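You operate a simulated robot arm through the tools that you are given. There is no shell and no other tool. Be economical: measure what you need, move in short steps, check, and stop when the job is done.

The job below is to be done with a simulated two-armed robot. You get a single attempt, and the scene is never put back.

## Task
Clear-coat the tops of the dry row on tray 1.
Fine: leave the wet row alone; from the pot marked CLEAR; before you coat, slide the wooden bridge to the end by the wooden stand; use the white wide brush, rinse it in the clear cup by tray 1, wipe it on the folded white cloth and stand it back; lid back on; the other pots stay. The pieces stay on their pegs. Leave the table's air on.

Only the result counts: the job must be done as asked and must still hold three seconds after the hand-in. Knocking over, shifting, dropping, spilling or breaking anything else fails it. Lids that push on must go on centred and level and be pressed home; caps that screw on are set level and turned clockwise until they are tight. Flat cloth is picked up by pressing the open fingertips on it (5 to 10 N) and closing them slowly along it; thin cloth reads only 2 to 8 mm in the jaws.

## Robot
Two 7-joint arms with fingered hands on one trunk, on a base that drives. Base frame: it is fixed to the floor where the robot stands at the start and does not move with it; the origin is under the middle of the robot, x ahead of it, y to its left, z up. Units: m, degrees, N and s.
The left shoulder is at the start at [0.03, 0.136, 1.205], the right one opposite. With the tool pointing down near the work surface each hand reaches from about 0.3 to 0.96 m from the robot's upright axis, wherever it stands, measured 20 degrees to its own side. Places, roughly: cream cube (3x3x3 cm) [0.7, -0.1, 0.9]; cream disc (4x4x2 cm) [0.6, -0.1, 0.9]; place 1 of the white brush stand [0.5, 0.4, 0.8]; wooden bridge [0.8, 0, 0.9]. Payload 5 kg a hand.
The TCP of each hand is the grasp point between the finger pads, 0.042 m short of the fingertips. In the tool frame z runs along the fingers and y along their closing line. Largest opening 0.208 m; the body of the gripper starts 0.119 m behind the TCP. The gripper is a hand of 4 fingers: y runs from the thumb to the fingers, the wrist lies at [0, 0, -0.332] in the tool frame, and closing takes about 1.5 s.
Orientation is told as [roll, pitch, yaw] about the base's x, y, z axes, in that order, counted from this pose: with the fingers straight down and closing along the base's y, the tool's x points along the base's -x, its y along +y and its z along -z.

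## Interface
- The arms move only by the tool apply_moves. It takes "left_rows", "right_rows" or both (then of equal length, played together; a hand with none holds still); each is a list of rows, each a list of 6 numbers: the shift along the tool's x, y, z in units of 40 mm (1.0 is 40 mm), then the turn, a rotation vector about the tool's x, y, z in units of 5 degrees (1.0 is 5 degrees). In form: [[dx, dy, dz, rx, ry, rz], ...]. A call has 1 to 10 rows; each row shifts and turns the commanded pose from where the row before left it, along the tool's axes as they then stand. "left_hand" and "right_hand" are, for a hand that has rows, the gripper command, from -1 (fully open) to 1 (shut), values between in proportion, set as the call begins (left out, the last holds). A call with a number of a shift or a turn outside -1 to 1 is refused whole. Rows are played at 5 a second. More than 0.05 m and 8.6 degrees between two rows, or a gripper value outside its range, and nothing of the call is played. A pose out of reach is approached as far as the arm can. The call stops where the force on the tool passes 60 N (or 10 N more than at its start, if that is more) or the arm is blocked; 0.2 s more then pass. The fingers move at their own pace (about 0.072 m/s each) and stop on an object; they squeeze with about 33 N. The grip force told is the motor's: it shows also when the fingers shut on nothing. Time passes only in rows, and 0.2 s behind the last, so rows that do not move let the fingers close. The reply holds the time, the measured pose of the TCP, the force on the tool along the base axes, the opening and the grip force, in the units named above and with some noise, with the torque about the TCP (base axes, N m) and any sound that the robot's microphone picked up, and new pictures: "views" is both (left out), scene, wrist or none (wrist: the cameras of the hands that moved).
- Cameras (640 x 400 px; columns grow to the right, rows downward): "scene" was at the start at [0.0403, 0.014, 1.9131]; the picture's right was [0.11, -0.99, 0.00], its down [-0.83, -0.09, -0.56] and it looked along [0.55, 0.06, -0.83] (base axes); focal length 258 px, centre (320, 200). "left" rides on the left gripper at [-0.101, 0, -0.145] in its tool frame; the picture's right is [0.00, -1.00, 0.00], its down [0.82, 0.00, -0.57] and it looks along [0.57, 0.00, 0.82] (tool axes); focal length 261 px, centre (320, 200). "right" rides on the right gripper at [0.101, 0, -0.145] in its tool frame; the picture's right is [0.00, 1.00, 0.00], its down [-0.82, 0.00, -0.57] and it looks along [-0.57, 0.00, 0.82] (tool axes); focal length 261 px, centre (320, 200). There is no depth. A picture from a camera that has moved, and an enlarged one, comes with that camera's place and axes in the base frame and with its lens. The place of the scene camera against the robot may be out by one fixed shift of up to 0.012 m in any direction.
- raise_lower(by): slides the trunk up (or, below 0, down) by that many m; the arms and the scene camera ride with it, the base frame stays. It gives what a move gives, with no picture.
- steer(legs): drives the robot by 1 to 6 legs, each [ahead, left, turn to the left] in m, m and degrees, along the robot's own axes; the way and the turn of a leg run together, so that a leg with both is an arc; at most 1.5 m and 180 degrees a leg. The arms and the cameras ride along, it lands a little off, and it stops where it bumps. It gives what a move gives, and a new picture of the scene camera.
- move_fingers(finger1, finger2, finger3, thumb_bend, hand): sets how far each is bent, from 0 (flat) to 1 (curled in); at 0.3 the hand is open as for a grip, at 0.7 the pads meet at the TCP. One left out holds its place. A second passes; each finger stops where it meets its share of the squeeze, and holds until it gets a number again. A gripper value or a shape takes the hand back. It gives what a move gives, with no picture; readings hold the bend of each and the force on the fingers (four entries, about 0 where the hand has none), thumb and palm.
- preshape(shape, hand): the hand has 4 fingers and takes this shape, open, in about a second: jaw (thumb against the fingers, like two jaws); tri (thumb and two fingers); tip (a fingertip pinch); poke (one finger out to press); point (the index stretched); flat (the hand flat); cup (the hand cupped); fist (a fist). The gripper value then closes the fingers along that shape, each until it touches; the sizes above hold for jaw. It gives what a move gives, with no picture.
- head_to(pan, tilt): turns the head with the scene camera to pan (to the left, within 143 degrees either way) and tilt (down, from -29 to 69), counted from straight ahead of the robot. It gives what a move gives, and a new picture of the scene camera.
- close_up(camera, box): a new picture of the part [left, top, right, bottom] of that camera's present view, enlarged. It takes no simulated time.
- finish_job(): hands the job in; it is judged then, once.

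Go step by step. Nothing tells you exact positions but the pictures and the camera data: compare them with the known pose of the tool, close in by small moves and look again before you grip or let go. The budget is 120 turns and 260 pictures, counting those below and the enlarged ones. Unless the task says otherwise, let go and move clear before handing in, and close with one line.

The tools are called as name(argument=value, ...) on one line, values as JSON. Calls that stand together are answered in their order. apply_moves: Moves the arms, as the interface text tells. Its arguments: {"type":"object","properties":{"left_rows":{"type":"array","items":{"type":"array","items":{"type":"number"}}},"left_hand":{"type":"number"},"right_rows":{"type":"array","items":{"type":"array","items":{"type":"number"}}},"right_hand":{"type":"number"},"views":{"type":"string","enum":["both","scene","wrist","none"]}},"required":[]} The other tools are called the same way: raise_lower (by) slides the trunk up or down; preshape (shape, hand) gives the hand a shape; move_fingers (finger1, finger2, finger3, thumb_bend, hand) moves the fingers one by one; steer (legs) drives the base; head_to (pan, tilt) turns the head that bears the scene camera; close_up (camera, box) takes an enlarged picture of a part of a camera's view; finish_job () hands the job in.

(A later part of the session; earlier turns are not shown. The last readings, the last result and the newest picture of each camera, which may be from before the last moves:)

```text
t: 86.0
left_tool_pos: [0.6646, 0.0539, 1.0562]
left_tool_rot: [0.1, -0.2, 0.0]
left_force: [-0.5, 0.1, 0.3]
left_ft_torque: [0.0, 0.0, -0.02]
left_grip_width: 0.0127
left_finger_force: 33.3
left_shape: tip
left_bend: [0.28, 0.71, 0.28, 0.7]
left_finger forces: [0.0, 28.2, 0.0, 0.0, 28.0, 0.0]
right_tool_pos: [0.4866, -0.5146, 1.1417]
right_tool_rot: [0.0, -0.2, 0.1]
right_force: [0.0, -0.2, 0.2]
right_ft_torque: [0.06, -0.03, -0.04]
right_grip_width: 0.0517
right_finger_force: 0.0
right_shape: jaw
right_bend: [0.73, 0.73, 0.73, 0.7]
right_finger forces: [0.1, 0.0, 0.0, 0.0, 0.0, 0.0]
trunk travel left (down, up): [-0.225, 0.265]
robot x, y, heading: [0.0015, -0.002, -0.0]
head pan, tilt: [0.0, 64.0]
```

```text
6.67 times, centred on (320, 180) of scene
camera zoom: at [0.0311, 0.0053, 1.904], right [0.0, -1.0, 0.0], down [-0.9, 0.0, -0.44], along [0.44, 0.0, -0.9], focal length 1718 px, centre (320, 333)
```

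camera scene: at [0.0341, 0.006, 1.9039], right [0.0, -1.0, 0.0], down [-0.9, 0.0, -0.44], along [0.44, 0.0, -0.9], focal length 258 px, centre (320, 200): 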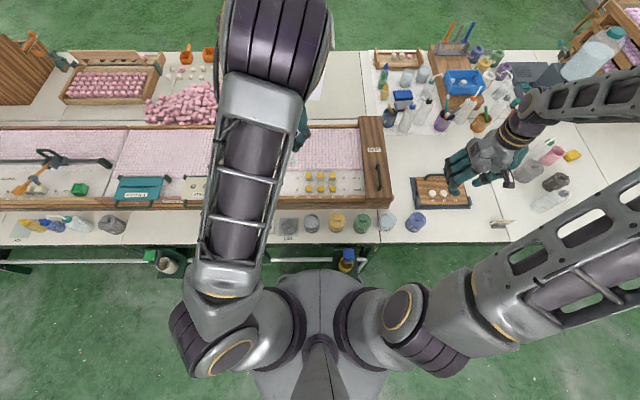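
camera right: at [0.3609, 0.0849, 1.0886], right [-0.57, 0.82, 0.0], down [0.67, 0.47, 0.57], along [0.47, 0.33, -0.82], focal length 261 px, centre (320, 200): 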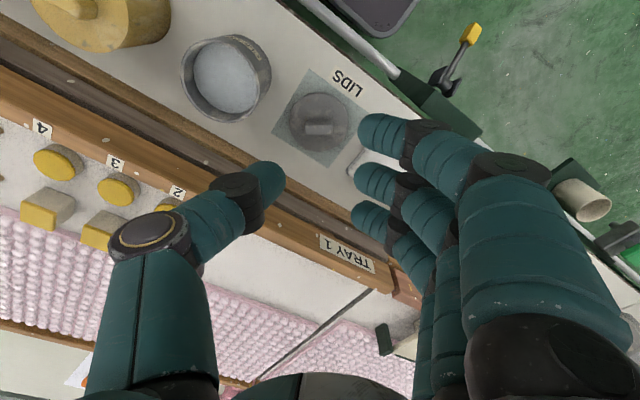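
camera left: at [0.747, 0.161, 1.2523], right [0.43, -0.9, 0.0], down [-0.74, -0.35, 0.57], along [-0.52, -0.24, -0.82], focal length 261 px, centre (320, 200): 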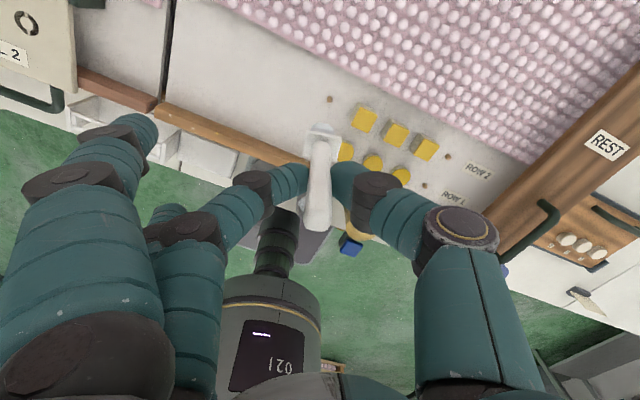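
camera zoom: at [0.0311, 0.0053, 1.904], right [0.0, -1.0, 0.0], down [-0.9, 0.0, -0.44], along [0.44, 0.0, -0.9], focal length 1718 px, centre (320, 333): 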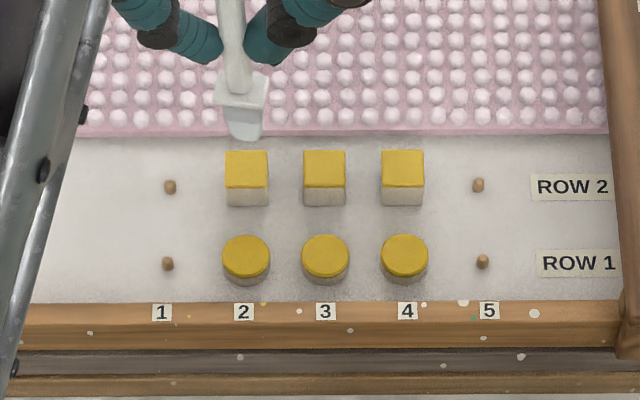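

The brush is over cube 2. I'll lower to the expected touch height and look.

apply_moves(left_rows=[[0.05, 0, 0.5, 0, 0, 0], [0, 0, 0.4, 0, 0, 0], [0, 0, 0.15, 0, 0, 0]], views="none")

close_up(camera="left", box=[260, 60, 400, 150])

close_up(camera="scene", box=[290, 160, 350, 200])

```text
t: 86.8
left_tool_pos: [0.6642, 0.0493, 1.0179]
left_tool_rot: [-0.1, -0.4, 0.0]
left_force: [-2.2, -1.8, 44.0]
left_ft_torque: [0.06, 0.03, -0.06]
left_grip_width: 0.016
left_finger_force: 32.9
left_shape: tip
left_bend: [0.28, 0.72, 0.28, 0.72]
left_finger forces: [0.0, 40.3, 0.0, 0.0, 42.8, 0.0]
right_tool_pos: [0.4841, -0.5157, 1.1442]
right_tool_rot: [0.1, -0.3, 0.0]
right_force: [0.4, -0.5, 0.3]
right_ft_torque: [0.02, 0.01, -0.01]
right_grip_width: 0.052
right_finger_force: 0.2
right_shape: jaw
right_bend: [0.73, 0.73, 0.73, 0.7]
right_finger forces: [0.0, 0.0, 0.0, 0.0, 0.0, 0.0]
trunk travel left (down, up): [-0.225, 0.265]
robot x, y, heading: [-0.0005, -0.0049, 0.1]
head pan, tilt: [0.0, 64.0]
```

```text
4.44 times, centred on (330, 105) of left
camera zoom: at [0.7643, 0.0508, 1.1636], right [0.0, -1.0, 0.0], down [-0.82, 0.0, 0.57], along [-0.57, 0.0, -0.82], focal length 1158 px, centre (276, 622)
```

zoom: 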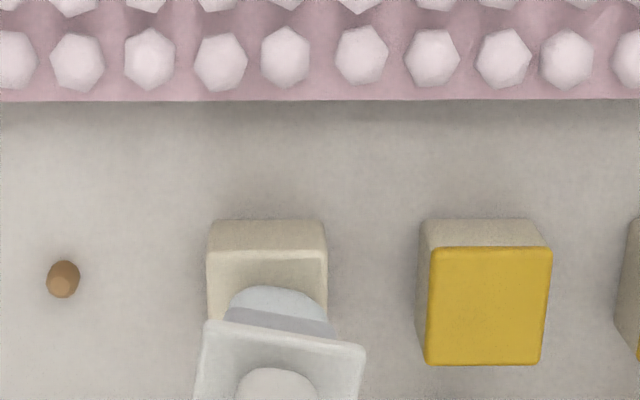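

```text
10.00 times, centred on (320, 180) of scene
camera zoom: at [0.0279, 0.0048, 1.9047], right [0.0, -1.0, 0.0], down [-0.9, 0.0, -0.44], along [0.44, 0.0, -0.9], focal length 2576 px, centre (320, 400)
```

zoom: 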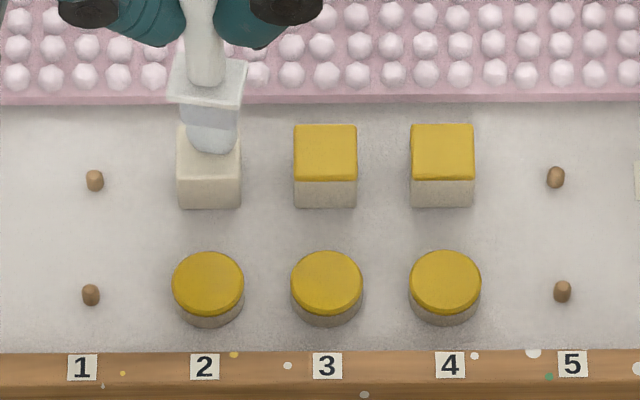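

The top of cube 2 changed colour on contact, so the coat went on, but 44 N is too hard. I'll lift right off and inspect the top and the brush.

apply_moves(left_rows=[[0, 0, -0.3, 0, 0, 0], [0, 0, -0.5, 0, 0, 0], [0, 0, -0.4, 0, 0, 0]], views="none")

close_up(camera="left", box=[220, 20, 460, 170])

close_up(camera="scene", box=[290, 160, 350, 200])

```text
t: 87.6
left_tool_pos: [0.6598, 0.0514, 1.0617]
left_tool_rot: [0.1, 0.1, -0.1]
left_force: [0.6, 0.8, -0.1]
left_ft_torque: [0.04, 0.02, -0.02]
left_grip_width: 0.0149
left_finger_force: 32.7
left_shape: tip
left_bend: [0.28, 0.72, 0.28, 0.71]
left_finger forces: [0.0, 29.2, 0.0, 0.0, 29.2, 0.0]
right_tool_pos: [0.4868, -0.5162, 1.1421]
right_tool_rot: [0.0, -0.2, 0.0]
right_force: [-0.6, -0.4, -0.6]
right_ft_torque: [0.03, -0.02, -0.02]
right_grip_width: 0.052
right_finger_force: 0.0
right_shape: jaw
right_bend: [0.73, 0.73, 0.73, 0.7]
right_finger forces: [0.1, 0.0, 0.0, 0.0, 0.0, 0.0]
trunk travel left (down, up): [-0.225, 0.265]
robot x, y, heading: [0.0004, 0.0018, -0.1]
head pan, tilt: [0.0, 64.0]
```

```text
2.67 times, centred on (340, 95) of left
camera zoom: at [0.762, 0.0523, 1.206], right [0.0, -1.0, 0.0], down [-0.82, 0.0, 0.57], along [-0.57, 0.0, -0.82], focal length 695 px, centre (267, 480)
```

zoom: 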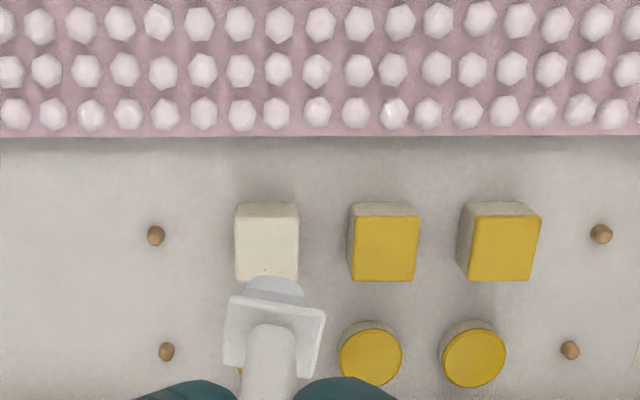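

```text
10.00 times, centred on (320, 180) of scene
camera zoom: at [0.0321, 0.0059, 1.9039], right [0.0, -1.0, 0.0], down [-0.9, 0.0, -0.44], along [0.44, 0.0, -0.9], focal length 2576 px, centre (320, 400)
```

zoom: 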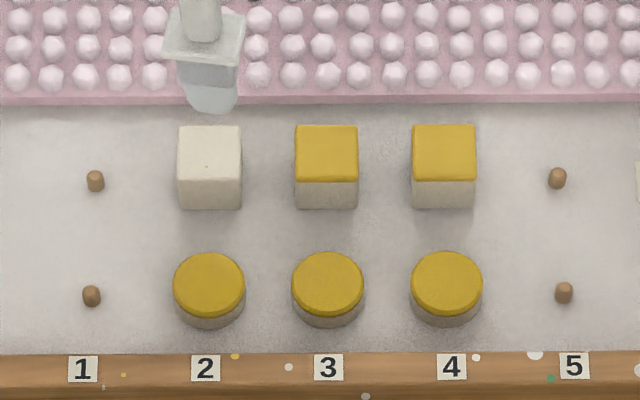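

close_up(camera="left", box=[295, 80, 355, 130])

close_up(camera="scene", box=[298, 168, 318, 184])

```text
8.00 times, centred on (325, 105) of left
camera zoom: at [0.762, 0.0523, 1.206], right [0.0, -1.0, 0.0], down [-0.82, 0.0, 0.57], along [-0.57, 0.0, -0.82], focal length 2085 px, centre (280, 960)
```

zoom: 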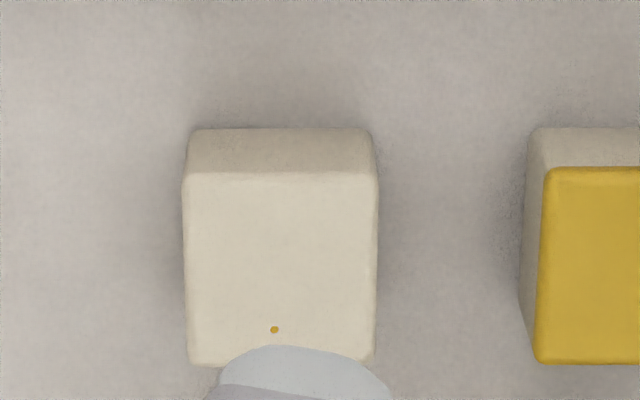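

```text
16.00 times, centred on (308, 176) of scene
camera zoom: at [0.0321, 0.0059, 1.9039], right [0.0, -1.0, 0.0], down [-0.9, 0.0, -0.44], along [0.44, 0.0, -0.9], focal length 4122 px, centre (512, 584)
```

zoom: 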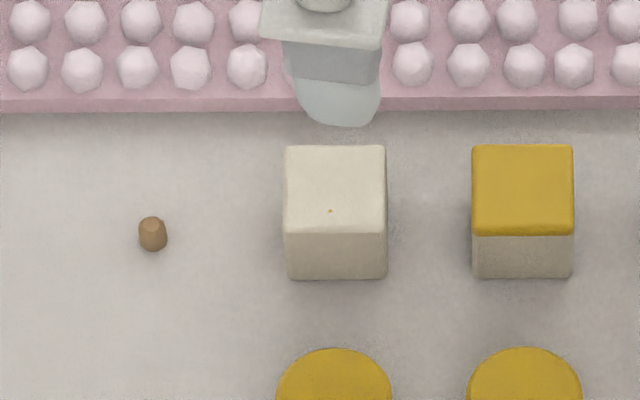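

Interesting: only a tiny dot of coat shows on cube 2, so the coat grows with brushing. I'll come down gently and make light strokes while watching it grow.

apply_moves(left_rows=[[0, 0, 0.5, 0, 0, 0], [0, 0, 0.4, 0, 0, 0], [0, 0, 0.1, 0, 0, 0]], views="none")

apply_moves(left_rows=[[0, 0, 0.05, 0, 0, 0]], views="none")

```text
t: 88.4
left_tool_pos: [0.6631, 0.0492, 1.0234]
left_tool_rot: [0.0, 0.1, 0.0]
left_force: [-1.2, 0.0, 0.1]
left_ft_torque: [0.02, 0.0, 0.02]
left_grip_width: 0.015
left_finger_force: 32.7
left_shape: tip
left_bend: [0.28, 0.72, 0.28, 0.71]
left_finger forces: [0.0, 29.2, 0.0, 0.1, 29.2, 0.0]
right_tool_pos: [0.4859, -0.5146, 1.1417]
right_tool_rot: [0.0, -0.2, -0.1]
right_force: [0.3, -0.8, -0.3]
right_ft_torque: [0.0, 0.0, 0.03]
right_grip_width: 0.0521
right_finger_force: 0.1
right_shape: jaw
right_bend: [0.73, 0.73, 0.73, 0.7]
right_finger forces: [0.1, 0.0, 0.1, 0.0, 0.0, 0.0]
trunk travel left (down, up): [-0.225, 0.265]
robot x, y, heading: [0.0024, 0.0016, 0.2]
head pan, tilt: [0.0, 64.0]
```

```text
t: 88.8
left_tool_pos: [0.663, 0.0501, 1.0207]
left_tool_rot: [-0.1, -0.1, -0.1]
left_force: [0.4, -0.4, -0.5]
left_ft_torque: [0.02, 0.01, 0.0]
left_grip_width: 0.0149
left_finger_force: 33.1
left_shape: tip
left_bend: [0.28, 0.72, 0.28, 0.71]
left_finger forces: [0.1, 29.1, 0.0, 0.0, 29.2, 0.0]
right_tool_pos: [0.4875, -0.5152, 1.1408]
right_tool_rot: [-0.1, -0.2, 0.0]
right_force: [0.0, 0.8, -0.4]
right_ft_torque: [0.02, -0.01, 0.01]
right_grip_width: 0.052
right_finger_force: 0.0
right_shape: jaw
right_bend: [0.73, 0.73, 0.73, 0.7]
right_finger forces: [0.0, 0.0, 0.0, 0.1, 0.0, 0.0]
trunk travel left (down, up): [-0.225, 0.265]
robot x, y, heading: [-0.0044, -0.0032, -0.0]
head pan, tilt: [0.0, 64.0]
```

apply_moves(left_rows=[[0, 0, 0.05, 0, 0, 0], [0, 0, 0.05, 0, 0, 0]], views="none")

close_up(camera="left", box=[295, 80, 375, 140])

```text
t: 89.4
left_tool_pos: [0.6629, 0.0489, 1.0191]
left_tool_rot: [-0.1, -0.2, -0.1]
left_force: [-2.3, -0.5, 27.3]
left_ft_torque: [0.01, 0.05, -0.02]
left_grip_width: 0.0153
left_finger_force: 33.1
left_shape: tip
left_bend: [0.28, 0.72, 0.28, 0.72]
left_finger forces: [0.1, 34.4, 0.0, 0.1, 36.3, 0.0]
right_tool_pos: [0.4856, -0.5146, 1.1428]
right_tool_rot: [0.0, -0.3, 0.0]
right_force: [-0.3, 0.0, -0.3]
right_ft_torque: [0.03, -0.02, -0.02]
right_grip_width: 0.052
right_finger_force: 0.2
right_shape: jaw
right_bend: [0.73, 0.73, 0.73, 0.7]
right_finger forces: [0.0, 0.1, 0.1, 0.0, 0.0, 0.0]
trunk travel left (down, up): [-0.225, 0.265]
robot x, y, heading: [0.001, -0.0023, -0.2]
head pan, tilt: [0.0, 64.0]
```

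```text
6.67 times, centred on (335, 110) of left
camera zoom: at [0.7632, 0.0509, 1.1641], right [0.0, -1.0, 0.0], down [-0.82, 0.0, 0.57], along [-0.57, 0.0, -0.82], focal length 1738 px, centre (220, 800)
```

zoom: 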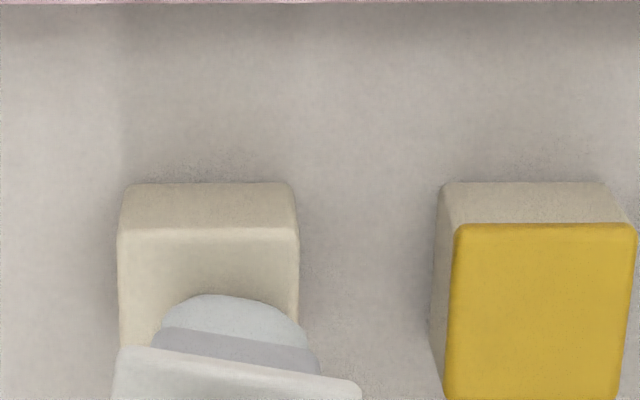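

Contact confirmed at TCP≈1.0195. Backing off to a light press and making small raster strokes.

apply_moves(left_rows=[[0, 0, -0.04, 0, 0, 0], [0, 0.12, 0, 0, 0, 0], [0, 0.1, 0, 0, 0, 0], [0, -0.2, 0, 0, 0, 0], [0, -0.2, 0, 0, 0, 0], [0, 0.18, 0, 0, 0, 0]], views="none")

close_up(camera="left", box=[295, 80, 375, 140])

close_up(camera="scene", box=[290, 160, 350, 200])

```text
t: 90.8
left_tool_pos: [0.6623, 0.0522, 1.0198]
left_tool_rot: [0.0, -0.1, 0.0]
left_force: [0.0, 0.2, 23.0]
left_ft_torque: [-0.12, -0.04, -0.04]
left_grip_width: 0.0154
left_finger_force: 33.5
left_shape: tip
left_bend: [0.28, 0.72, 0.28, 0.72]
left_finger forces: [0.0, 34.5, 0.1, 0.1, 36.8, 0.0]
right_tool_pos: [0.4861, -0.5155, 1.1429]
right_tool_rot: [0.0, -0.2, 0.1]
right_force: [-0.3, 0.6, 0.3]
right_ft_torque: [-0.02, 0.0, -0.02]
right_grip_width: 0.0521
right_finger_force: 0.2
right_shape: jaw
right_bend: [0.73, 0.73, 0.73, 0.7]
right_finger forces: [0.0, 0.0, 0.0, 0.0, 0.0, 0.0]
trunk travel left (down, up): [-0.225, 0.265]
robot x, y, heading: [-0.0004, -0.0009, 0.0]
head pan, tilt: [0.0, 64.0]
```

```text
6.67 times, centred on (335, 110) of left
camera zoom: at [0.763, 0.0529, 1.1639], right [0.0, -1.0, 0.0], down [-0.82, 0.0, 0.57], along [-0.57, 0.0, -0.82], focal length 1738 px, centre (220, 800)
```

zoom: 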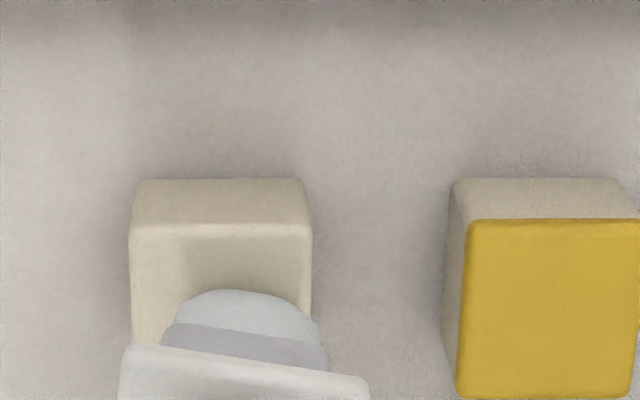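

```text
10.00 times, centred on (320, 180) of scene
camera zoom: at [0.0299, 0.0062, 1.9041], right [0.0, -1.0, 0.0], down [-0.9, 0.0, -0.44], along [0.44, 0.0, -0.9], focal length 2576 px, centre (320, 400)
```

zoom: 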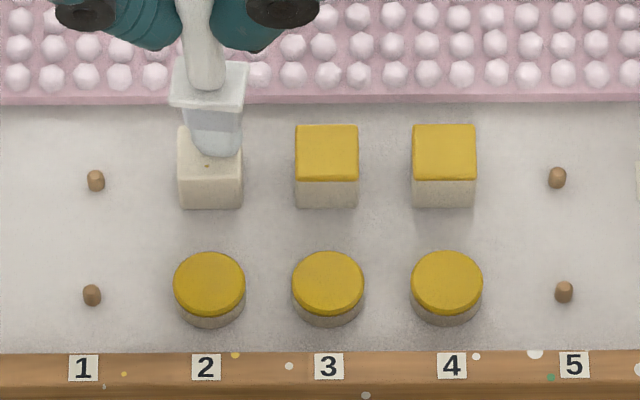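

apply_moves(left_rows=[[0, 0, -0.3, 0, 0, 0], [0, 0, -0.5, 0, 0, 0], [0, 0, -0.4, 0, 0, 0]], views="none")

close_up(camera="left", box=[295, 80, 355, 130])

close_up(camera="scene", box=[298, 168, 318, 184])

```text
t: 91.6
left_tool_pos: [0.6632, 0.052, 1.0634]
left_tool_rot: [0.0, 0.1, 0.0]
left_force: [-0.3, 0.1, -0.6]
left_ft_torque: [-0.01, -0.01, -0.01]
left_grip_width: 0.0148
left_finger_force: 33.1
left_shape: tip
left_bend: [0.28, 0.72, 0.28, 0.71]
left_finger forces: [0.0, 29.4, 0.0, 0.1, 29.4, 0.0]
right_tool_pos: [0.4859, -0.5151, 1.1426]
right_tool_rot: [0.0, -0.2, -0.1]
right_force: [-1.1, 0.0, 0.4]
right_ft_torque: [0.01, -0.01, -0.01]
right_grip_width: 0.0518
right_finger_force: 0.1
right_shape: jaw
right_bend: [0.73, 0.73, 0.73, 0.7]
right_finger forces: [0.0, 0.0, 0.1, 0.0, 0.0, 0.1]
trunk travel left (down, up): [-0.225, 0.265]
robot x, y, heading: [-0.0016, -0.0029, 0.2]
head pan, tilt: [0.0, 64.0]
```

```text
8.00 times, centred on (325, 105) of left
camera zoom: at [0.7641, 0.0518, 1.2094], right [0.0, -1.0, 0.0], down [-0.82, 0.0, 0.57], along [-0.57, 0.0, -0.82], focal length 2085 px, centre (280, 960)
```

zoom: 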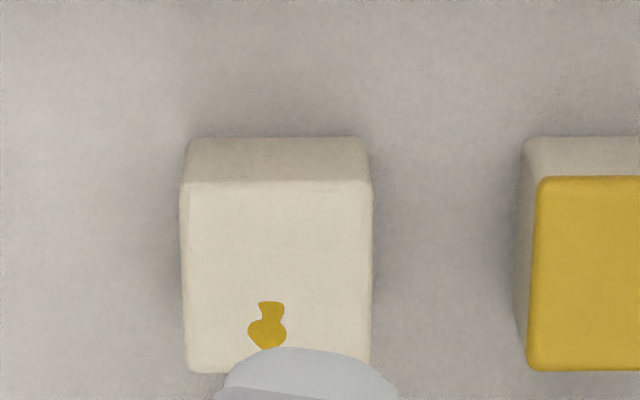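

```text
16.00 times, centred on (308, 176) of scene
camera zoom: at [0.0319, 0.0058, 1.9039], right [0.0, -1.0, 0.0], down [-0.9, 0.0, -0.44], along [0.44, 0.0, -0.9], focal length 4122 px, centre (512, 584)
```

zoom: 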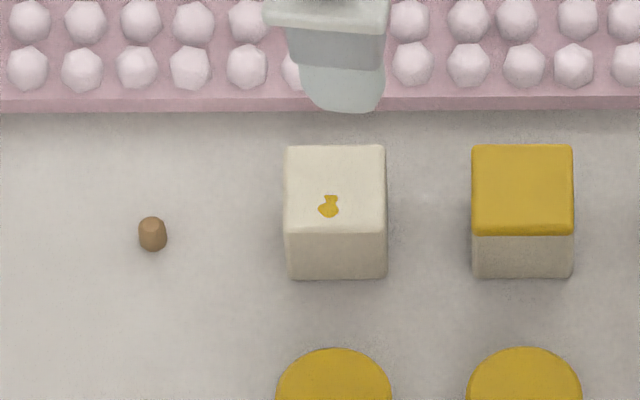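

The patch grew with stroking, so I need to work over the whole top. I'll raster the full 3×3 cm face with lighter pressure, starting from a corner.

apply_moves(left_rows=[[0.175, -0.175, 0.5, 0, 0, 0], [0, 0, 0.5, 0, 0, 0], [0, 0, 0.17, 0, 0, 0]], views="none")

apply_moves(left_rows=[[0, 0.2, 0, 0, 0, 0], [0, 0.2, 0, 0, 0, 0], [0, 0.2, 0, 0, 0, 0], [-0.2, 0, 0, 0, 0, 0], [0, -0.2, 0, 0, 0, 0], [0, -0.2, 0, 0, 0, 0], [0, -0.2, 0, 0, 0, 0], [-0.2, 0, 0, 0, 0, 0]], views="none")

apply_moves(left_rows=[[0, 0.2, 0, 0, 0, 0], [0, 0.2, 0, 0, 0, 0], [0, 0.2, 0, 0, 0, 0], [-0.2, 0, 0, 0, 0, 0], [0, -0.2, 0, 0, 0, 0], [0, -0.2, 0, 0, 0, 0], [0, -0.2, 0, 0, 0, 0], [0.4, 0.3, 0, 0, 0, 0]], views="none")

close_up(camera="scene", box=[290, 160, 350, 200])

```text
t: 92.4
left_tool_pos: [0.6558, 0.045, 1.0197]
left_tool_rot: [0.0, -0.2, 0.0]
left_force: [0.2, -0.4, 5.0]
left_ft_torque: [0.06, 0.0, -0.01]
left_grip_width: 0.0149
left_finger_force: 33.1
left_shape: tip
left_bend: [0.28, 0.72, 0.28, 0.71]
left_finger forces: [0.0, 30.2, 0.0, 0.1, 30.2, 0.0]
right_tool_pos: [0.4868, -0.5151, 1.1424]
right_tool_rot: [0.0, -0.2, -0.1]
right_force: [0.2, 0.0, -0.2]
right_ft_torque: [0.04, -0.03, 0.02]
right_grip_width: 0.0519
right_finger_force: 0.1
right_shape: jaw
right_bend: [0.73, 0.73, 0.73, 0.7]
right_finger forces: [0.0, 0.0, 0.0, 0.0, 0.1, 0.0]
trunk travel left (down, up): [-0.225, 0.265]
robot x, y, heading: [0.0012, 0.0033, 0.0]
head pan, tilt: [0.0, 64.0]
```

```text
t: 94.2
left_tool_pos: [0.6715, 0.0447, 1.0195]
left_tool_rot: [0.0, 0.0, 0.0]
left_force: [-0.5, 1.0, 15.0]
left_ft_torque: [0.16, 0.2, 0.02]
left_grip_width: 0.0149
left_finger_force: 32.8
left_shape: tip
left_bend: [0.28, 0.72, 0.28, 0.71]
left_finger forces: [0.1, 33.1, 0.0, 0.0, 32.8, 0.0]
right_tool_pos: [0.4873, -0.5148, 1.1431]
right_tool_rot: [0.0, -0.2, 0.0]
right_force: [-0.8, 0.3, -0.2]
right_ft_torque: [-0.03, 0.04, -0.01]
right_grip_width: 0.052
right_finger_force: 0.2
right_shape: jaw
right_bend: [0.73, 0.73, 0.73, 0.7]
right_finger forces: [0.0, 0.1, 0.1, 0.0, 0.0, 0.1]
trunk travel left (down, up): [-0.225, 0.265]
robot x, y, heading: [-0.0026, -0.0007, -0.0]
head pan, tilt: [0.0, 64.0]
```

```text
t: 96.0
left_tool_pos: [0.6628, 0.0555, 1.0191]
left_tool_rot: [-0.1, -0.1, -0.2]
left_force: [0.7, 0.0, 10.6]
left_ft_torque: [-0.18, -0.28, -0.01]
left_grip_width: 0.0142
left_finger_force: 32.9
left_shape: tip
left_bend: [0.28, 0.71, 0.28, 0.71]
left_finger forces: [0.0, 31.7, 0.0, 0.0, 33.4, 0.0]
right_tool_pos: [0.4863, -0.5138, 1.1424]
right_tool_rot: [0.0, -0.3, 0.0]
right_force: [0.1, 1.3, -0.6]
right_ft_torque: [-0.05, -0.02, 0.01]
right_grip_width: 0.0518
right_finger_force: 0.0
right_shape: jaw
right_bend: [0.73, 0.73, 0.73, 0.7]
right_finger forces: [0.0, 0.0, 0.0, 0.0, 0.1, 0.1]
trunk travel left (down, up): [-0.225, 0.265]
robot x, y, heading: [0.0025, 0.0001, -0.1]
head pan, tilt: [0.0, 64.0]
```

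```text
10.00 times, centred on (320, 180) of scene
camera zoom: at [0.0304, 0.007, 1.9041], right [0.0, -1.0, 0.0], down [-0.9, 0.0, -0.44], along [0.44, 0.0, -0.9], focal length 2576 px, centre (320, 400)
```

zoom: 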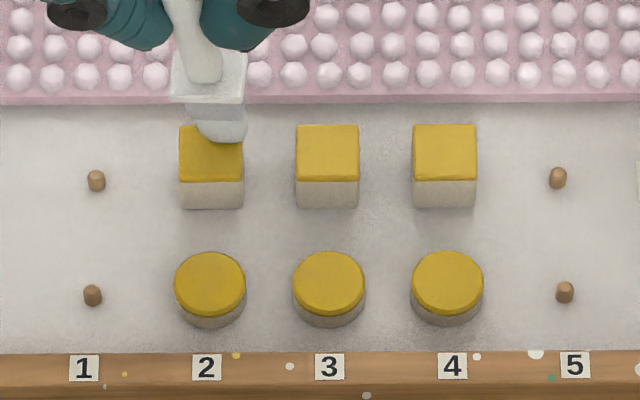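

Cube 2's top is now fully covered and darker/wet-looking. Lifting, checking, and moving over to cube 3.

apply_moves(left_rows=[[0, 0, -0.4, 0, 0, 0], [0, 0, -0.7, 0, 0, 0], [0, -0.7, 0, 0, 0, 0], [0, -0.66, 0, 0, 0, 0]], views="none")

close_up(camera="left", box=[220, 20, 460, 170])

close_up(camera="scene", box=[290, 160, 350, 200])

```text
t: 97.0
left_tool_pos: [0.6622, 0.0018, 1.064]
left_tool_rot: [0.0, 0.0, 0.0]
left_force: [-0.4, 0.0, -0.4]
left_ft_torque: [-0.05, -0.05, 0.04]
left_grip_width: 0.0141
left_finger_force: 33.2
left_shape: tip
left_bend: [0.28, 0.71, 0.28, 0.71]
left_finger forces: [0.0, 30.1, 0.1, 0.0, 30.2, 0.1]
right_tool_pos: [0.4863, -0.5154, 1.1419]
right_tool_rot: [0.0, -0.3, 0.0]
right_force: [-0.4, 0.4, 1.0]
right_ft_torque: [0.04, -0.06, 0.0]
right_grip_width: 0.0521
right_finger_force: 0.0
right_shape: jaw
right_bend: [0.73, 0.73, 0.73, 0.7]
right_finger forces: [0.1, 0.0, 0.1, 0.0, 0.0, 0.0]
trunk travel left (down, up): [-0.225, 0.265]
robot x, y, heading: [-0.0004, -0.0012, 0.1]
head pan, tilt: [0.0, 64.0]
```

```text
2.67 times, centred on (340, 95) of left
camera zoom: at [0.764, 0.003, 1.2086], right [0.0, -1.0, 0.0], down [-0.82, 0.0, 0.57], along [-0.57, 0.0, -0.82], focal length 695 px, centre (267, 480)
```

zoom: 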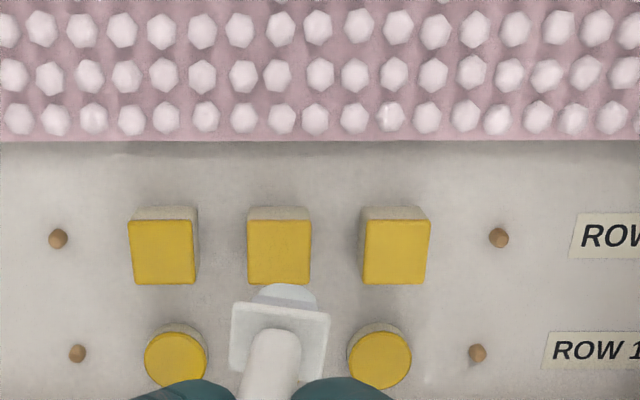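

```text
10.00 times, centred on (320, 180) of scene
camera zoom: at [0.0308, 0.0055, 1.904], right [0.0, -1.0, 0.0], down [-0.9, 0.0, -0.44], along [0.44, 0.0, -0.9], focal length 2576 px, centre (320, 400)
```

zoom: 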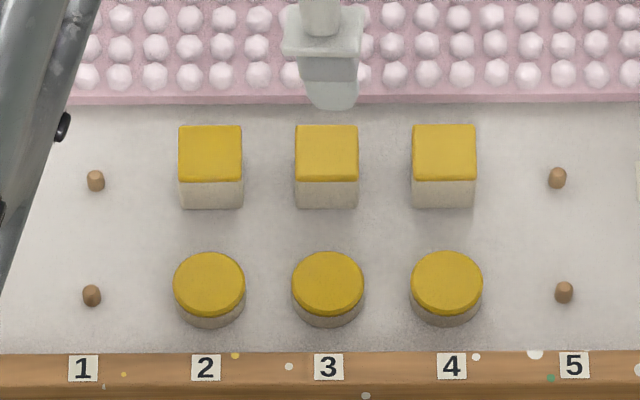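

Cube 2 is evenly coated. Repeating the same raster on cube 3.

apply_moves(left_rows=[[0.125, -0.25, 0.4, 0, 0, 0], [0, 0, 0.5, 0, 0, 0], [0, 0, 0.2, 0, 0, 0]], views="none")

apply_moves(left_rows=[[0, 0.2, 0, 0, 0, 0], [0, 0.2, 0, 0, 0, 0], [0, 0.2, 0, 0, 0, 0], [-0.2, 0, 0, 0, 0, 0], [0, -0.2, 0, 0, 0, 0], [0, -0.2, 0, 0, 0, 0], [0, -0.2, 0, 0, 0, 0], [-0.2, 0, 0, 0, 0, 0]], views="none")

apply_moves(left_rows=[[0, 0.2, 0, 0, 0, 0], [0, 0.2, 0, 0, 0, 0], [0, 0.2, 0, 0, 0, 0], [-0.2, 0, 0, 0, 0, 0], [0, -0.2, 0, 0, 0, 0], [0, -0.2, 0, 0, 0, 0], [0, -0.2, 0, 0, 0, 0], [0.4, 0.3, 0, 0, 0, 0]], views="none")

close_up(camera="scene", box=[290, 160, 350, 200])

```text
t: 97.8
left_tool_pos: [0.659, -0.0082, 1.0203]
left_tool_rot: [0.1, 0.0, 0.0]
left_force: [-0.4, 0.0, 1.0]
left_ft_torque: [0.08, -0.06, 0.04]
left_grip_width: 0.0142
left_finger_force: 33.0
left_shape: tip
left_bend: [0.28, 0.71, 0.28, 0.71]
left_finger forces: [0.1, 30.5, 0.0, 0.1, 30.3, 0.0]
right_tool_pos: [0.4866, -0.5151, 1.1423]
right_tool_rot: [0.1, -0.2, 0.0]
right_force: [0.4, -0.2, -0.7]
right_ft_torque: [0.03, 0.0, -0.03]
right_grip_width: 0.0521
right_finger_force: 0.0
right_shape: jaw
right_bend: [0.73, 0.73, 0.73, 0.7]
right_finger forces: [0.0, 0.0, 0.1, 0.1, 0.0, 0.0]
trunk travel left (down, up): [-0.225, 0.265]
robot x, y, heading: [-0.0031, -0.0005, 0.1]
head pan, tilt: [0.0, 64.0]
```

```text
t: 99.6
left_tool_pos: [0.6734, -0.0074, 1.0189]
left_tool_rot: [0.1, 0.1, 0.0]
left_force: [-0.7, 0.2, 8.0]
left_ft_torque: [0.12, 0.25, -0.01]
left_grip_width: 0.014
left_finger_force: 32.8
left_shape: tip
left_bend: [0.28, 0.72, 0.28, 0.71]
left_finger forces: [0.0, 31.8, 0.0, 0.0, 31.6, 0.0]
right_tool_pos: [0.4881, -0.5148, 1.1419]
right_tool_rot: [-0.1, -0.2, -0.1]
right_force: [0.2, 0.2, 0.5]
right_ft_torque: [-0.01, 0.03, 0.0]
right_grip_width: 0.052
right_finger_force: 0.1
right_shape: jaw
right_bend: [0.73, 0.73, 0.73, 0.7]
right_finger forces: [0.0, 0.0, 0.0, 0.1, 0.1, 0.0]
trunk travel left (down, up): [-0.225, 0.265]
robot x, y, heading: [0.0003, 0.0018, -0.1]
head pan, tilt: [0.0, 64.0]
```

```text
t: 101.4
left_tool_pos: [0.6665, 0.0044, 1.0211]
left_tool_rot: [0.0, 0.0, 0.0]
left_force: [-0.3, -0.6, -1.3]
left_ft_torque: [-0.05, -0.03, -0.02]
left_grip_width: 0.0139
left_finger_force: 32.9
left_shape: tip
left_bend: [0.28, 0.71, 0.28, 0.71]
left_finger forces: [0.1, 29.8, 0.1, 0.0, 29.7, 0.0]
right_tool_pos: [0.487, -0.515, 1.1433]
right_tool_rot: [0.0, -0.3, 0.1]
right_force: [0.8, 0.2, 1.1]
right_ft_torque: [-0.08, -0.05, -0.03]
right_grip_width: 0.0517
right_finger_force: 0.0
right_shape: jaw
right_bend: [0.73, 0.73, 0.73, 0.7]
right_finger forces: [0.1, 0.0, 0.1, 0.1, 0.1, 0.0]
trunk travel left (down, up): [-0.225, 0.265]
robot x, y, heading: [-0.0009, -0.0014, -0.4]
head pan, tilt: [0.0, 64.0]
```

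```text
10.00 times, centred on (320, 180) of scene
camera zoom: at [0.0309, 0.0073, 1.904], right [0.0, -1.0, 0.0], down [-0.9, 0.0, -0.44], along [0.44, 0.0, -0.9], focal length 2576 px, centre (320, 400)
```

zoom: 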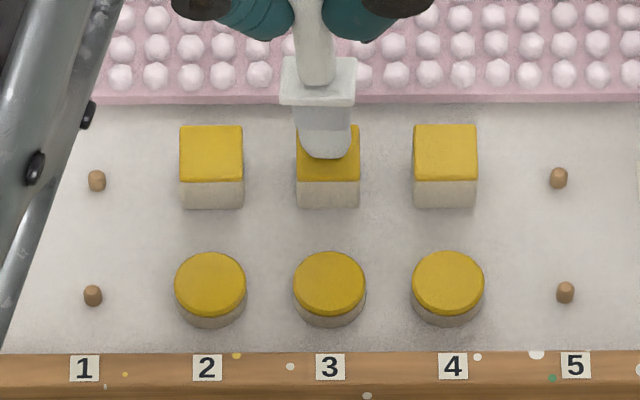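

Cube 3 looks covered; lifting to inspect and moving over cube 4.

apply_moves(left_rows=[[0, 0, -0.4, 0, 0, 0], [0, 0, -0.7, 0, 0, 0], [0, -0.7, 0, 0, 0, 0], [0, -0.66, 0, 0, 0, 0]], views="none")

close_up(camera="left", box=[200, 20, 440, 170])

close_up(camera="scene", box=[295, 165, 345, 200])

```text
t: 102.4
left_tool_pos: [0.6683, -0.0507, 1.0639]
left_tool_rot: [0.0, 0.1, 0.0]
left_force: [-0.3, 0.8, -0.3]
left_ft_torque: [-0.03, -0.03, -0.04]
left_grip_width: 0.0138
left_finger_force: 32.8
left_shape: tip
left_bend: [0.28, 0.71, 0.28, 0.71]
left_finger forces: [0.0, 30.0, 0.0, 0.1, 30.0, 0.0]
right_tool_pos: [0.4863, -0.5149, 1.1422]
right_tool_rot: [0.0, -0.2, 0.0]
right_force: [-0.4, 0.6, 0.6]
right_ft_torque: [-0.02, 0.0, -0.02]
right_grip_width: 0.0517
right_finger_force: 0.0
right_shape: jaw
right_bend: [0.73, 0.73, 0.73, 0.7]
right_finger forces: [0.1, 0.0, 0.0, 0.0, 0.1, 0.0]
trunk travel left (down, up): [-0.225, 0.265]
robot x, y, heading: [0.0001, -0.001, 0.0]
head pan, tilt: [0.0, 64.0]
```

```text
2.67 times, centred on (320, 95) of left
camera zoom: at [0.7694, -0.049, 1.209], right [0.01, -1.0, 0.0], down [-0.82, 0.0, 0.57], along [-0.57, 0.0, -0.82], focal length 695 px, centre (320, 480)
```

zoom: 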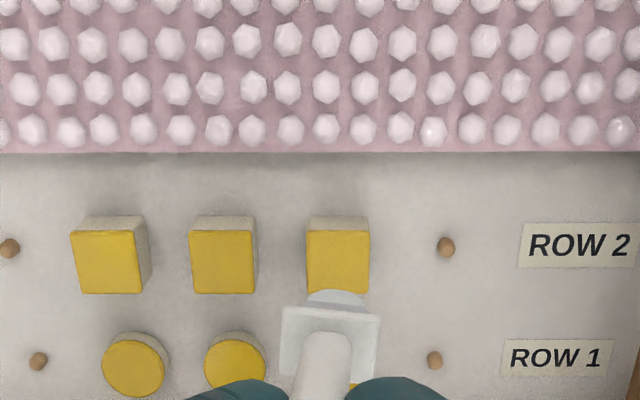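

```text
11.43 times, centred on (320, 182) of scene
camera zoom: at [0.0312, 0.0055, 1.904], right [0.0, -1.0, 0.0], down [-0.9, 0.0, -0.44], along [0.44, 0.0, -0.9], focal length 2944 px, centre (320, 400)
```

zoom: 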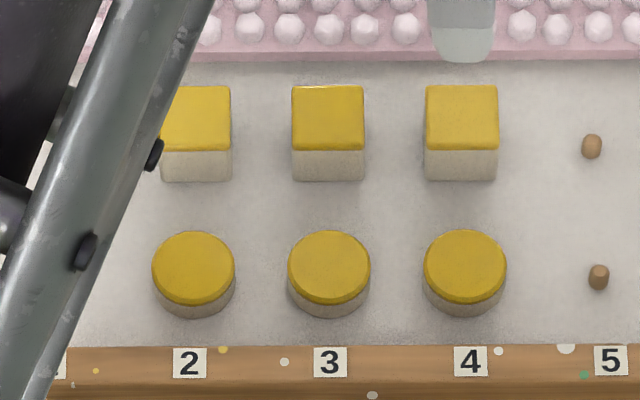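

Cubes 2 and 3 show the darker coated tone, while cube 4 is still lighter. Coating cube 4 now.

apply_moves(left_rows=[[0.175, -0.35, 0.4, 0, 0, 0], [0, 0, 0.5, 0, 0, 0], [0, 0, 0.23, 0, 0, 0]], views="none")

apply_moves(left_rows=[[0, 0.2, 0, 0, 0, 0], [0, 0.2, 0, 0, 0, 0], [0, 0.2, 0, 0, 0, 0], [-0.2, 0, 0, 0, 0, 0], [0, -0.2, 0, 0, 0, 0], [0, -0.2, 0, 0, 0, 0], [0, -0.2, 0, 0, 0, 0], [-0.2, 0, 0.02, 0, 0, 0]], views="none")

apply_moves(left_rows=[[0, 0.2, 0, 0, 0, 0], [0, 0.2, 0, 0, 0, 0], [0, 0.2, 0, 0, 0, 0], [-0.2, 0, 0, 0, 0, 0], [0, -0.2, 0, 0, 0, 0], [0, -0.2, 0, 0, 0, 0], [0, -0.2, 0, 0, 0, 0], [0.4, 0.3, 0, 0, 0, 0]], views="none")

apply_moves(left_rows=[[0, 0, -0.4, 0, 0, 0], [0, 0, -0.9, 0, 0, 0], [0, 0, -0.9, 0, 0, 0]], views="none")

close_up(camera="left", box=[200, 20, 440, 170])

close_up(camera="scene", box=[295, 165, 345, 200])

```text
t: 103.2
left_tool_pos: [0.6587, -0.0674, 1.0199]
left_tool_rot: [-0.1, 0.0, -0.1]
left_force: [0.2, -1.5, 0.9]
left_ft_torque: [0.08, -0.05, -0.01]
left_grip_width: 0.0138
left_finger_force: 32.8
left_shape: tip
left_bend: [0.28, 0.71, 0.28, 0.71]
left_finger forces: [0.0, 30.2, 0.0, 0.0, 30.0, 0.1]
right_tool_pos: [0.4873, -0.5151, 1.1417]
right_tool_rot: [0.1, -0.2, 0.0]
right_force: [-0.5, -0.2, -0.1]
right_ft_torque: [0.02, -0.03, -0.01]
right_grip_width: 0.0519
right_finger_force: 0.0
right_shape: jaw
right_bend: [0.73, 0.73, 0.73, 0.7]
right_finger forces: [0.0, 0.0, 0.1, 0.0, 0.0, 0.0]
trunk travel left (down, up): [-0.225, 0.265]
robot x, y, heading: [-0.0032, 0.003, 0.1]
head pan, tilt: [0.0, 64.0]
```

```text
t: 105.0
left_tool_pos: [0.674, -0.0633, 1.0198]
left_tool_rot: [0.0, -0.1, 0.0]
left_force: [-1.0, 0.7, 11.0]
left_ft_torque: [0.05, 0.31, 0.03]
left_grip_width: 0.014
left_finger_force: 32.9
left_shape: tip
left_bend: [0.28, 0.72, 0.28, 0.71]
left_finger forces: [0.0, 33.2, 0.0, 0.0, 33.0, 0.1]
right_tool_pos: [0.4877, -0.5144, 1.1419]
right_tool_rot: [0.1, -0.2, 0.0]
right_force: [0.4, 0.6, 0.5]
right_ft_torque: [-0.02, 0.05, -0.03]
right_grip_width: 0.052
right_finger_force: 0.0
right_shape: jaw
right_bend: [0.73, 0.73, 0.73, 0.7]
right_finger forces: [0.1, 0.0, 0.0, 0.0, 0.0, 0.0]
trunk travel left (down, up): [-0.225, 0.265]
robot x, y, heading: [-0.0009, -0.0006, -0.3]
head pan, tilt: [0.0, 64.0]
```

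```text
t: 106.8
left_tool_pos: [0.6657, -0.0502, 1.0187]
left_tool_rot: [-0.1, -0.1, -0.1]
left_force: [0.6, -0.4, 16.5]
left_ft_torque: [-0.18, -0.21, 0.0]
left_grip_width: 0.0143
left_finger_force: 32.7
left_shape: tip
left_bend: [0.28, 0.71, 0.28, 0.71]
left_finger forces: [0.1, 34.2, 0.1, 0.1, 36.6, 0.1]
right_tool_pos: [0.4865, -0.5151, 1.1429]
right_tool_rot: [-0.1, -0.3, 0.0]
right_force: [-0.2, 0.4, 0.5]
right_ft_torque: [-0.06, -0.05, 0.04]
right_grip_width: 0.0518
right_finger_force: 0.2
right_shape: jaw
right_bend: [0.73, 0.73, 0.73, 0.7]
right_finger forces: [0.0, 0.0, 0.0, 0.1, 0.0, 0.1]
trunk travel left (down, up): [-0.225, 0.265]
robot x, y, heading: [-0.004, 0.001, 0.0]
head pan, tilt: [0.0, 64.0]
```

```text
t: 107.6
left_tool_pos: [0.6685, -0.0524, 1.1058]
left_tool_rot: [-0.1, 0.1, 0.0]
left_force: [-1.0, 0.0, -1.4]
left_ft_torque: [0.0, -0.09, -0.04]
left_grip_width: 0.0136
left_finger_force: 32.7
left_shape: tip
left_bend: [0.28, 0.71, 0.28, 0.71]
left_finger forces: [0.1, 30.7, 0.1, 0.0, 30.7, 0.1]
right_tool_pos: [0.4873, -0.5159, 1.1429]
right_tool_rot: [0.0, -0.2, 0.0]
right_force: [-0.8, -1.4, 0.2]
right_ft_torque: [-0.03, -0.03, 0.0]
right_grip_width: 0.0519
right_finger_force: 0.1
right_shape: jaw
right_bend: [0.73, 0.73, 0.73, 0.7]
right_finger forces: [0.1, 0.0, 0.0, 0.0, 0.0, 0.0]
trunk travel left (down, up): [-0.225, 0.265]
robot x, y, heading: [0.0021, -0.0004, 0.1]
head pan, tilt: [0.0, 64.0]
```

```text
2.67 times, centred on (320, 95) of left
camera zoom: at [0.7692, -0.0514, 1.2505], right [0.0, -1.0, 0.0], down [-0.82, 0.0, 0.57], along [-0.57, 0.0, -0.82], focal length 695 px, centre (320, 480)
```

zoom: 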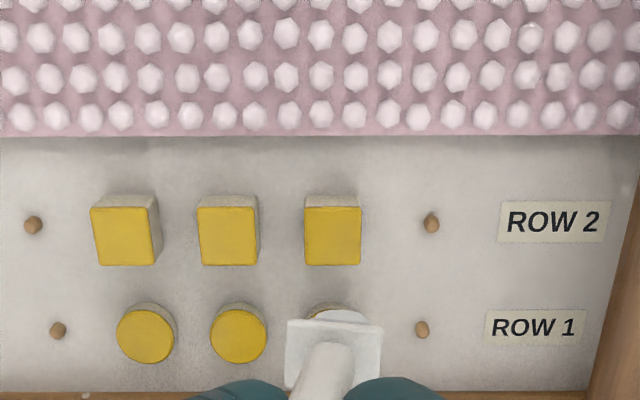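

```text
11.43 times, centred on (320, 182) of scene
camera zoom: at [0.0312, 0.006, 1.904], right [0.0, -1.0, 0.0], down [-0.9, 0.0, -0.44], along [0.44, 0.0, -0.9], focal length 2944 px, centre (320, 400)
```

zoom: 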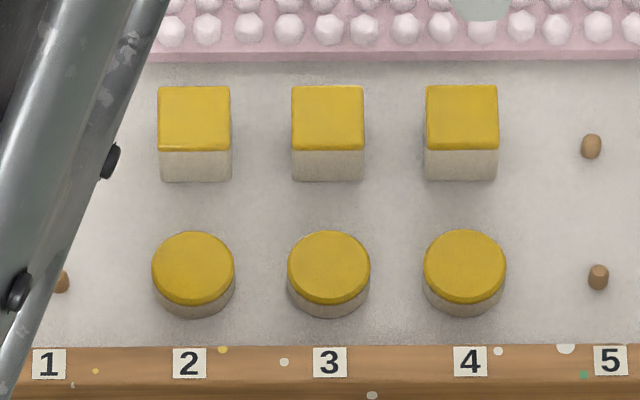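

All three cubes are fully coated and the wet discs are untouched. Now to the RINSE cup: I'll go out via the empty peg‑5 column, then forward and right.

apply_moves(left_rows=[[0, -0.8, 0, 0, 0, 0], [0, -0.8, 0, 0, 0, 0], [0, -0.6, 0, 0, 0, 0], [0.9, 0, 0, 0, 0, 0], [0.9, 0, 0, 0, 0, 0], [0.9, 0, 0, 0, 0, 0], [0.9, 0, 0, 0, 0, 0], [0.9, 0, 0, 0, 0, 0], [0.9, 0, 0, 0, 0, 0], [0, -0.9, 0, 0, 0, 0]])

close_up(camera="left", box=[200, 20, 480, 195])

close_up(camera="scene", box=[330, 190, 430, 250])

```text
t: 109.8
left_tool_pos: [0.4524, -0.1779, 1.1034]
left_tool_rot: [0.2, 0.1, 0.0]
left_force: [0.6, -2.1, -0.6]
left_ft_torque: [0.17, 0.07, -0.02]
left_grip_width: 0.0137
left_finger_force: 33.3
left_shape: tip
left_bend: [0.28, 0.71, 0.28, 0.71]
left_finger forces: [0.0, 30.6, 0.0, 0.0, 30.6, 0.1]
right_tool_pos: [0.4885, -0.5174, 1.14]
right_tool_rot: [0.0, -0.1, -0.1]
right_force: [0.8, -1.4, -0.9]
right_ft_torque: [0.2, 0.07, -0.01]
right_grip_width: 0.0515
right_finger_force: 0.0
right_shape: jaw
right_bend: [0.73, 0.73, 0.73, 0.7]
right_finger forces: [0.0, 0.0, 0.0, 0.0, 0.0, 0.1]
trunk travel left (down, up): [-0.225, 0.265]
robot x, y, heading: [0.0008, -0.001, 0.2]
head pan, tilt: [0.0, 64.0]
camera scene: at [0.0334, 0.0018, 1.9038], right [0.0, -1.0, 0.0], down [-0.9, 0.0, -0.44], along [0.44, 0.0, -0.9], focal length 258 px, centre (320, 200)
camera left: at [0.5518, -0.1776, 1.2477], right [0.0, -1.0, 0.0], down [-0.82, 0.0, 0.57], along [-0.57, 0.0, -0.82], focal length 261 px, centre (320, 200)
```

scene: 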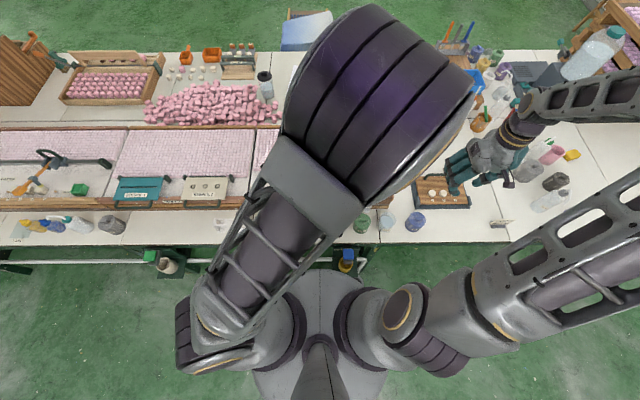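
left: 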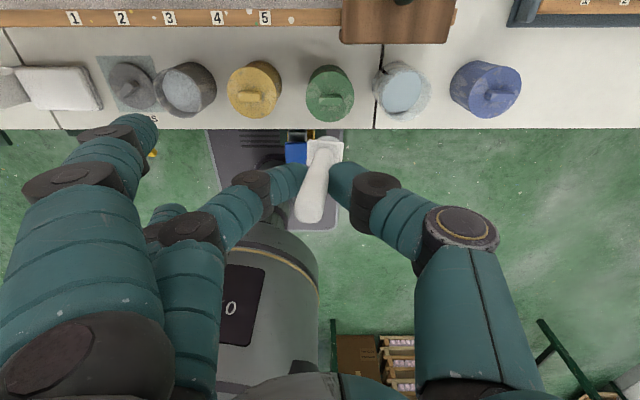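

```text
2.29 times, centred on (340, 108) of left
camera zoom: at [0.5518, -0.1776, 1.2477], right [0.0, -1.0, 0.0], down [-0.82, 0.0, 0.57], along [-0.57, 0.0, -0.82], focal length 596 px, centre (274, 411)
```

zoom: 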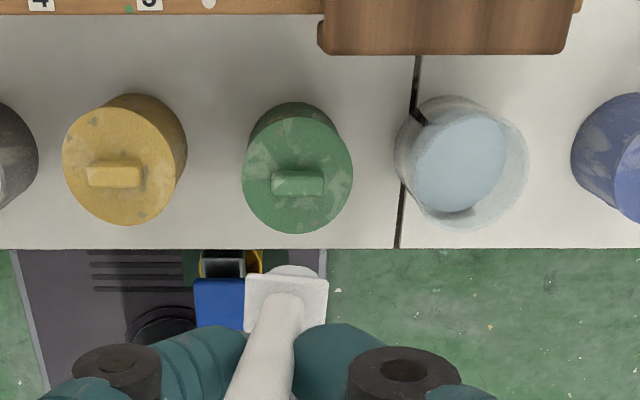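

```text
6.40 times, centred on (380, 220) of scene
camera zoom: at [0.0334, 0.0018, 1.9038], right [0.0, -1.0, 0.0], down [-0.9, 0.0, -0.44], along [0.44, 0.0, -0.9], focal length 1649 px, centre (-64, 72)
```

zoom: 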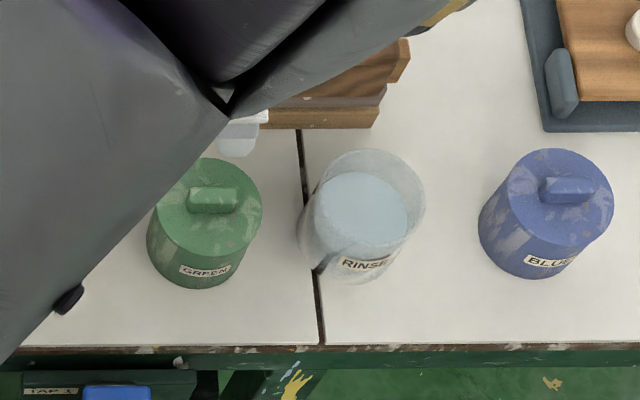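

The brush has pivoted about 8° in the pinch. I'll compensate with an 8° hand pitch so it hangs vertical, and move over the RINSE cup at about (0.457, −0.302).

apply_moves(left_rows=[[0, 0, 0, 0, -0.8, 0], [0, 0, 0, 0, -0.8, 0], [-0.05, -0.95, 0, 0, 0, 0], [-0.05, -0.95, 0, 0, 0, 0], [-0.05, -0.95, 0, 0, 0, 0]], views="none")

close_up(camera="left", box=[180, 20, 460, 195])

close_up(camera="scene", box=[330, 180, 450, 250])

```text
t: 111.0
left_tool_pos: [0.4586, -0.2914, 1.107]
left_tool_rot: [0.0, -8.1, -0.1]
left_force: [0.5, 0.0, -0.1]
left_ft_torque: [0.04, 0.0, -0.01]
left_grip_width: 0.0138
left_finger_force: 33.0
left_shape: tip
left_bend: [0.28, 0.71, 0.28, 0.71]
left_finger forces: [0.1, 30.5, 0.0, 0.0, 30.5, 0.0]
right_tool_pos: [0.4868, -0.5162, 1.1429]
right_tool_rot: [0.0, -0.1, 0.0]
right_force: [0.3, 0.0, -0.2]
right_ft_torque: [0.11, 0.01, 0.04]
right_grip_width: 0.052
right_finger_force: 0.1
right_shape: jaw
right_bend: [0.73, 0.73, 0.73, 0.7]
right_finger forces: [0.1, 0.1, 0.0, 0.0, 0.1, 0.0]
trunk travel left (down, up): [-0.225, 0.265]
robot x, y, heading: [-0.0006, 0.0016, -0.1]
head pan, tilt: [0.0, 64.0]
```

```text
2.29 times, centred on (320, 108) of left
camera zoom: at [0.5381, -0.2904, 1.264], right [0.0, -1.0, 0.0], down [-0.89, 0.0, 0.45], along [-0.45, 0.0, -0.89], focal length 596 px, centre (320, 411)
```

zoom: 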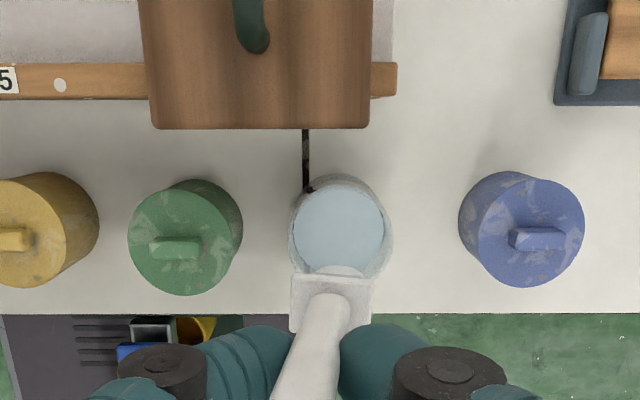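

```text
5.33 times, centred on (390, 215) of scene
camera zoom: at [0.0318, 0.0039, 1.9039], right [0.0, -1.0, 0.0], down [-0.9, 0.0, -0.44], along [0.44, 0.0, -0.9], focal length 1374 px, centre (-53, 120)
```

zoom: 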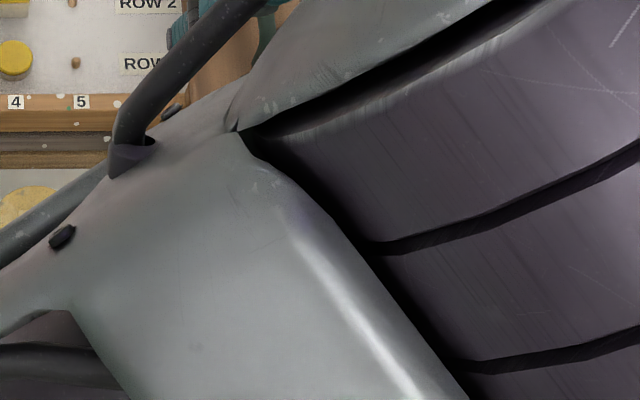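

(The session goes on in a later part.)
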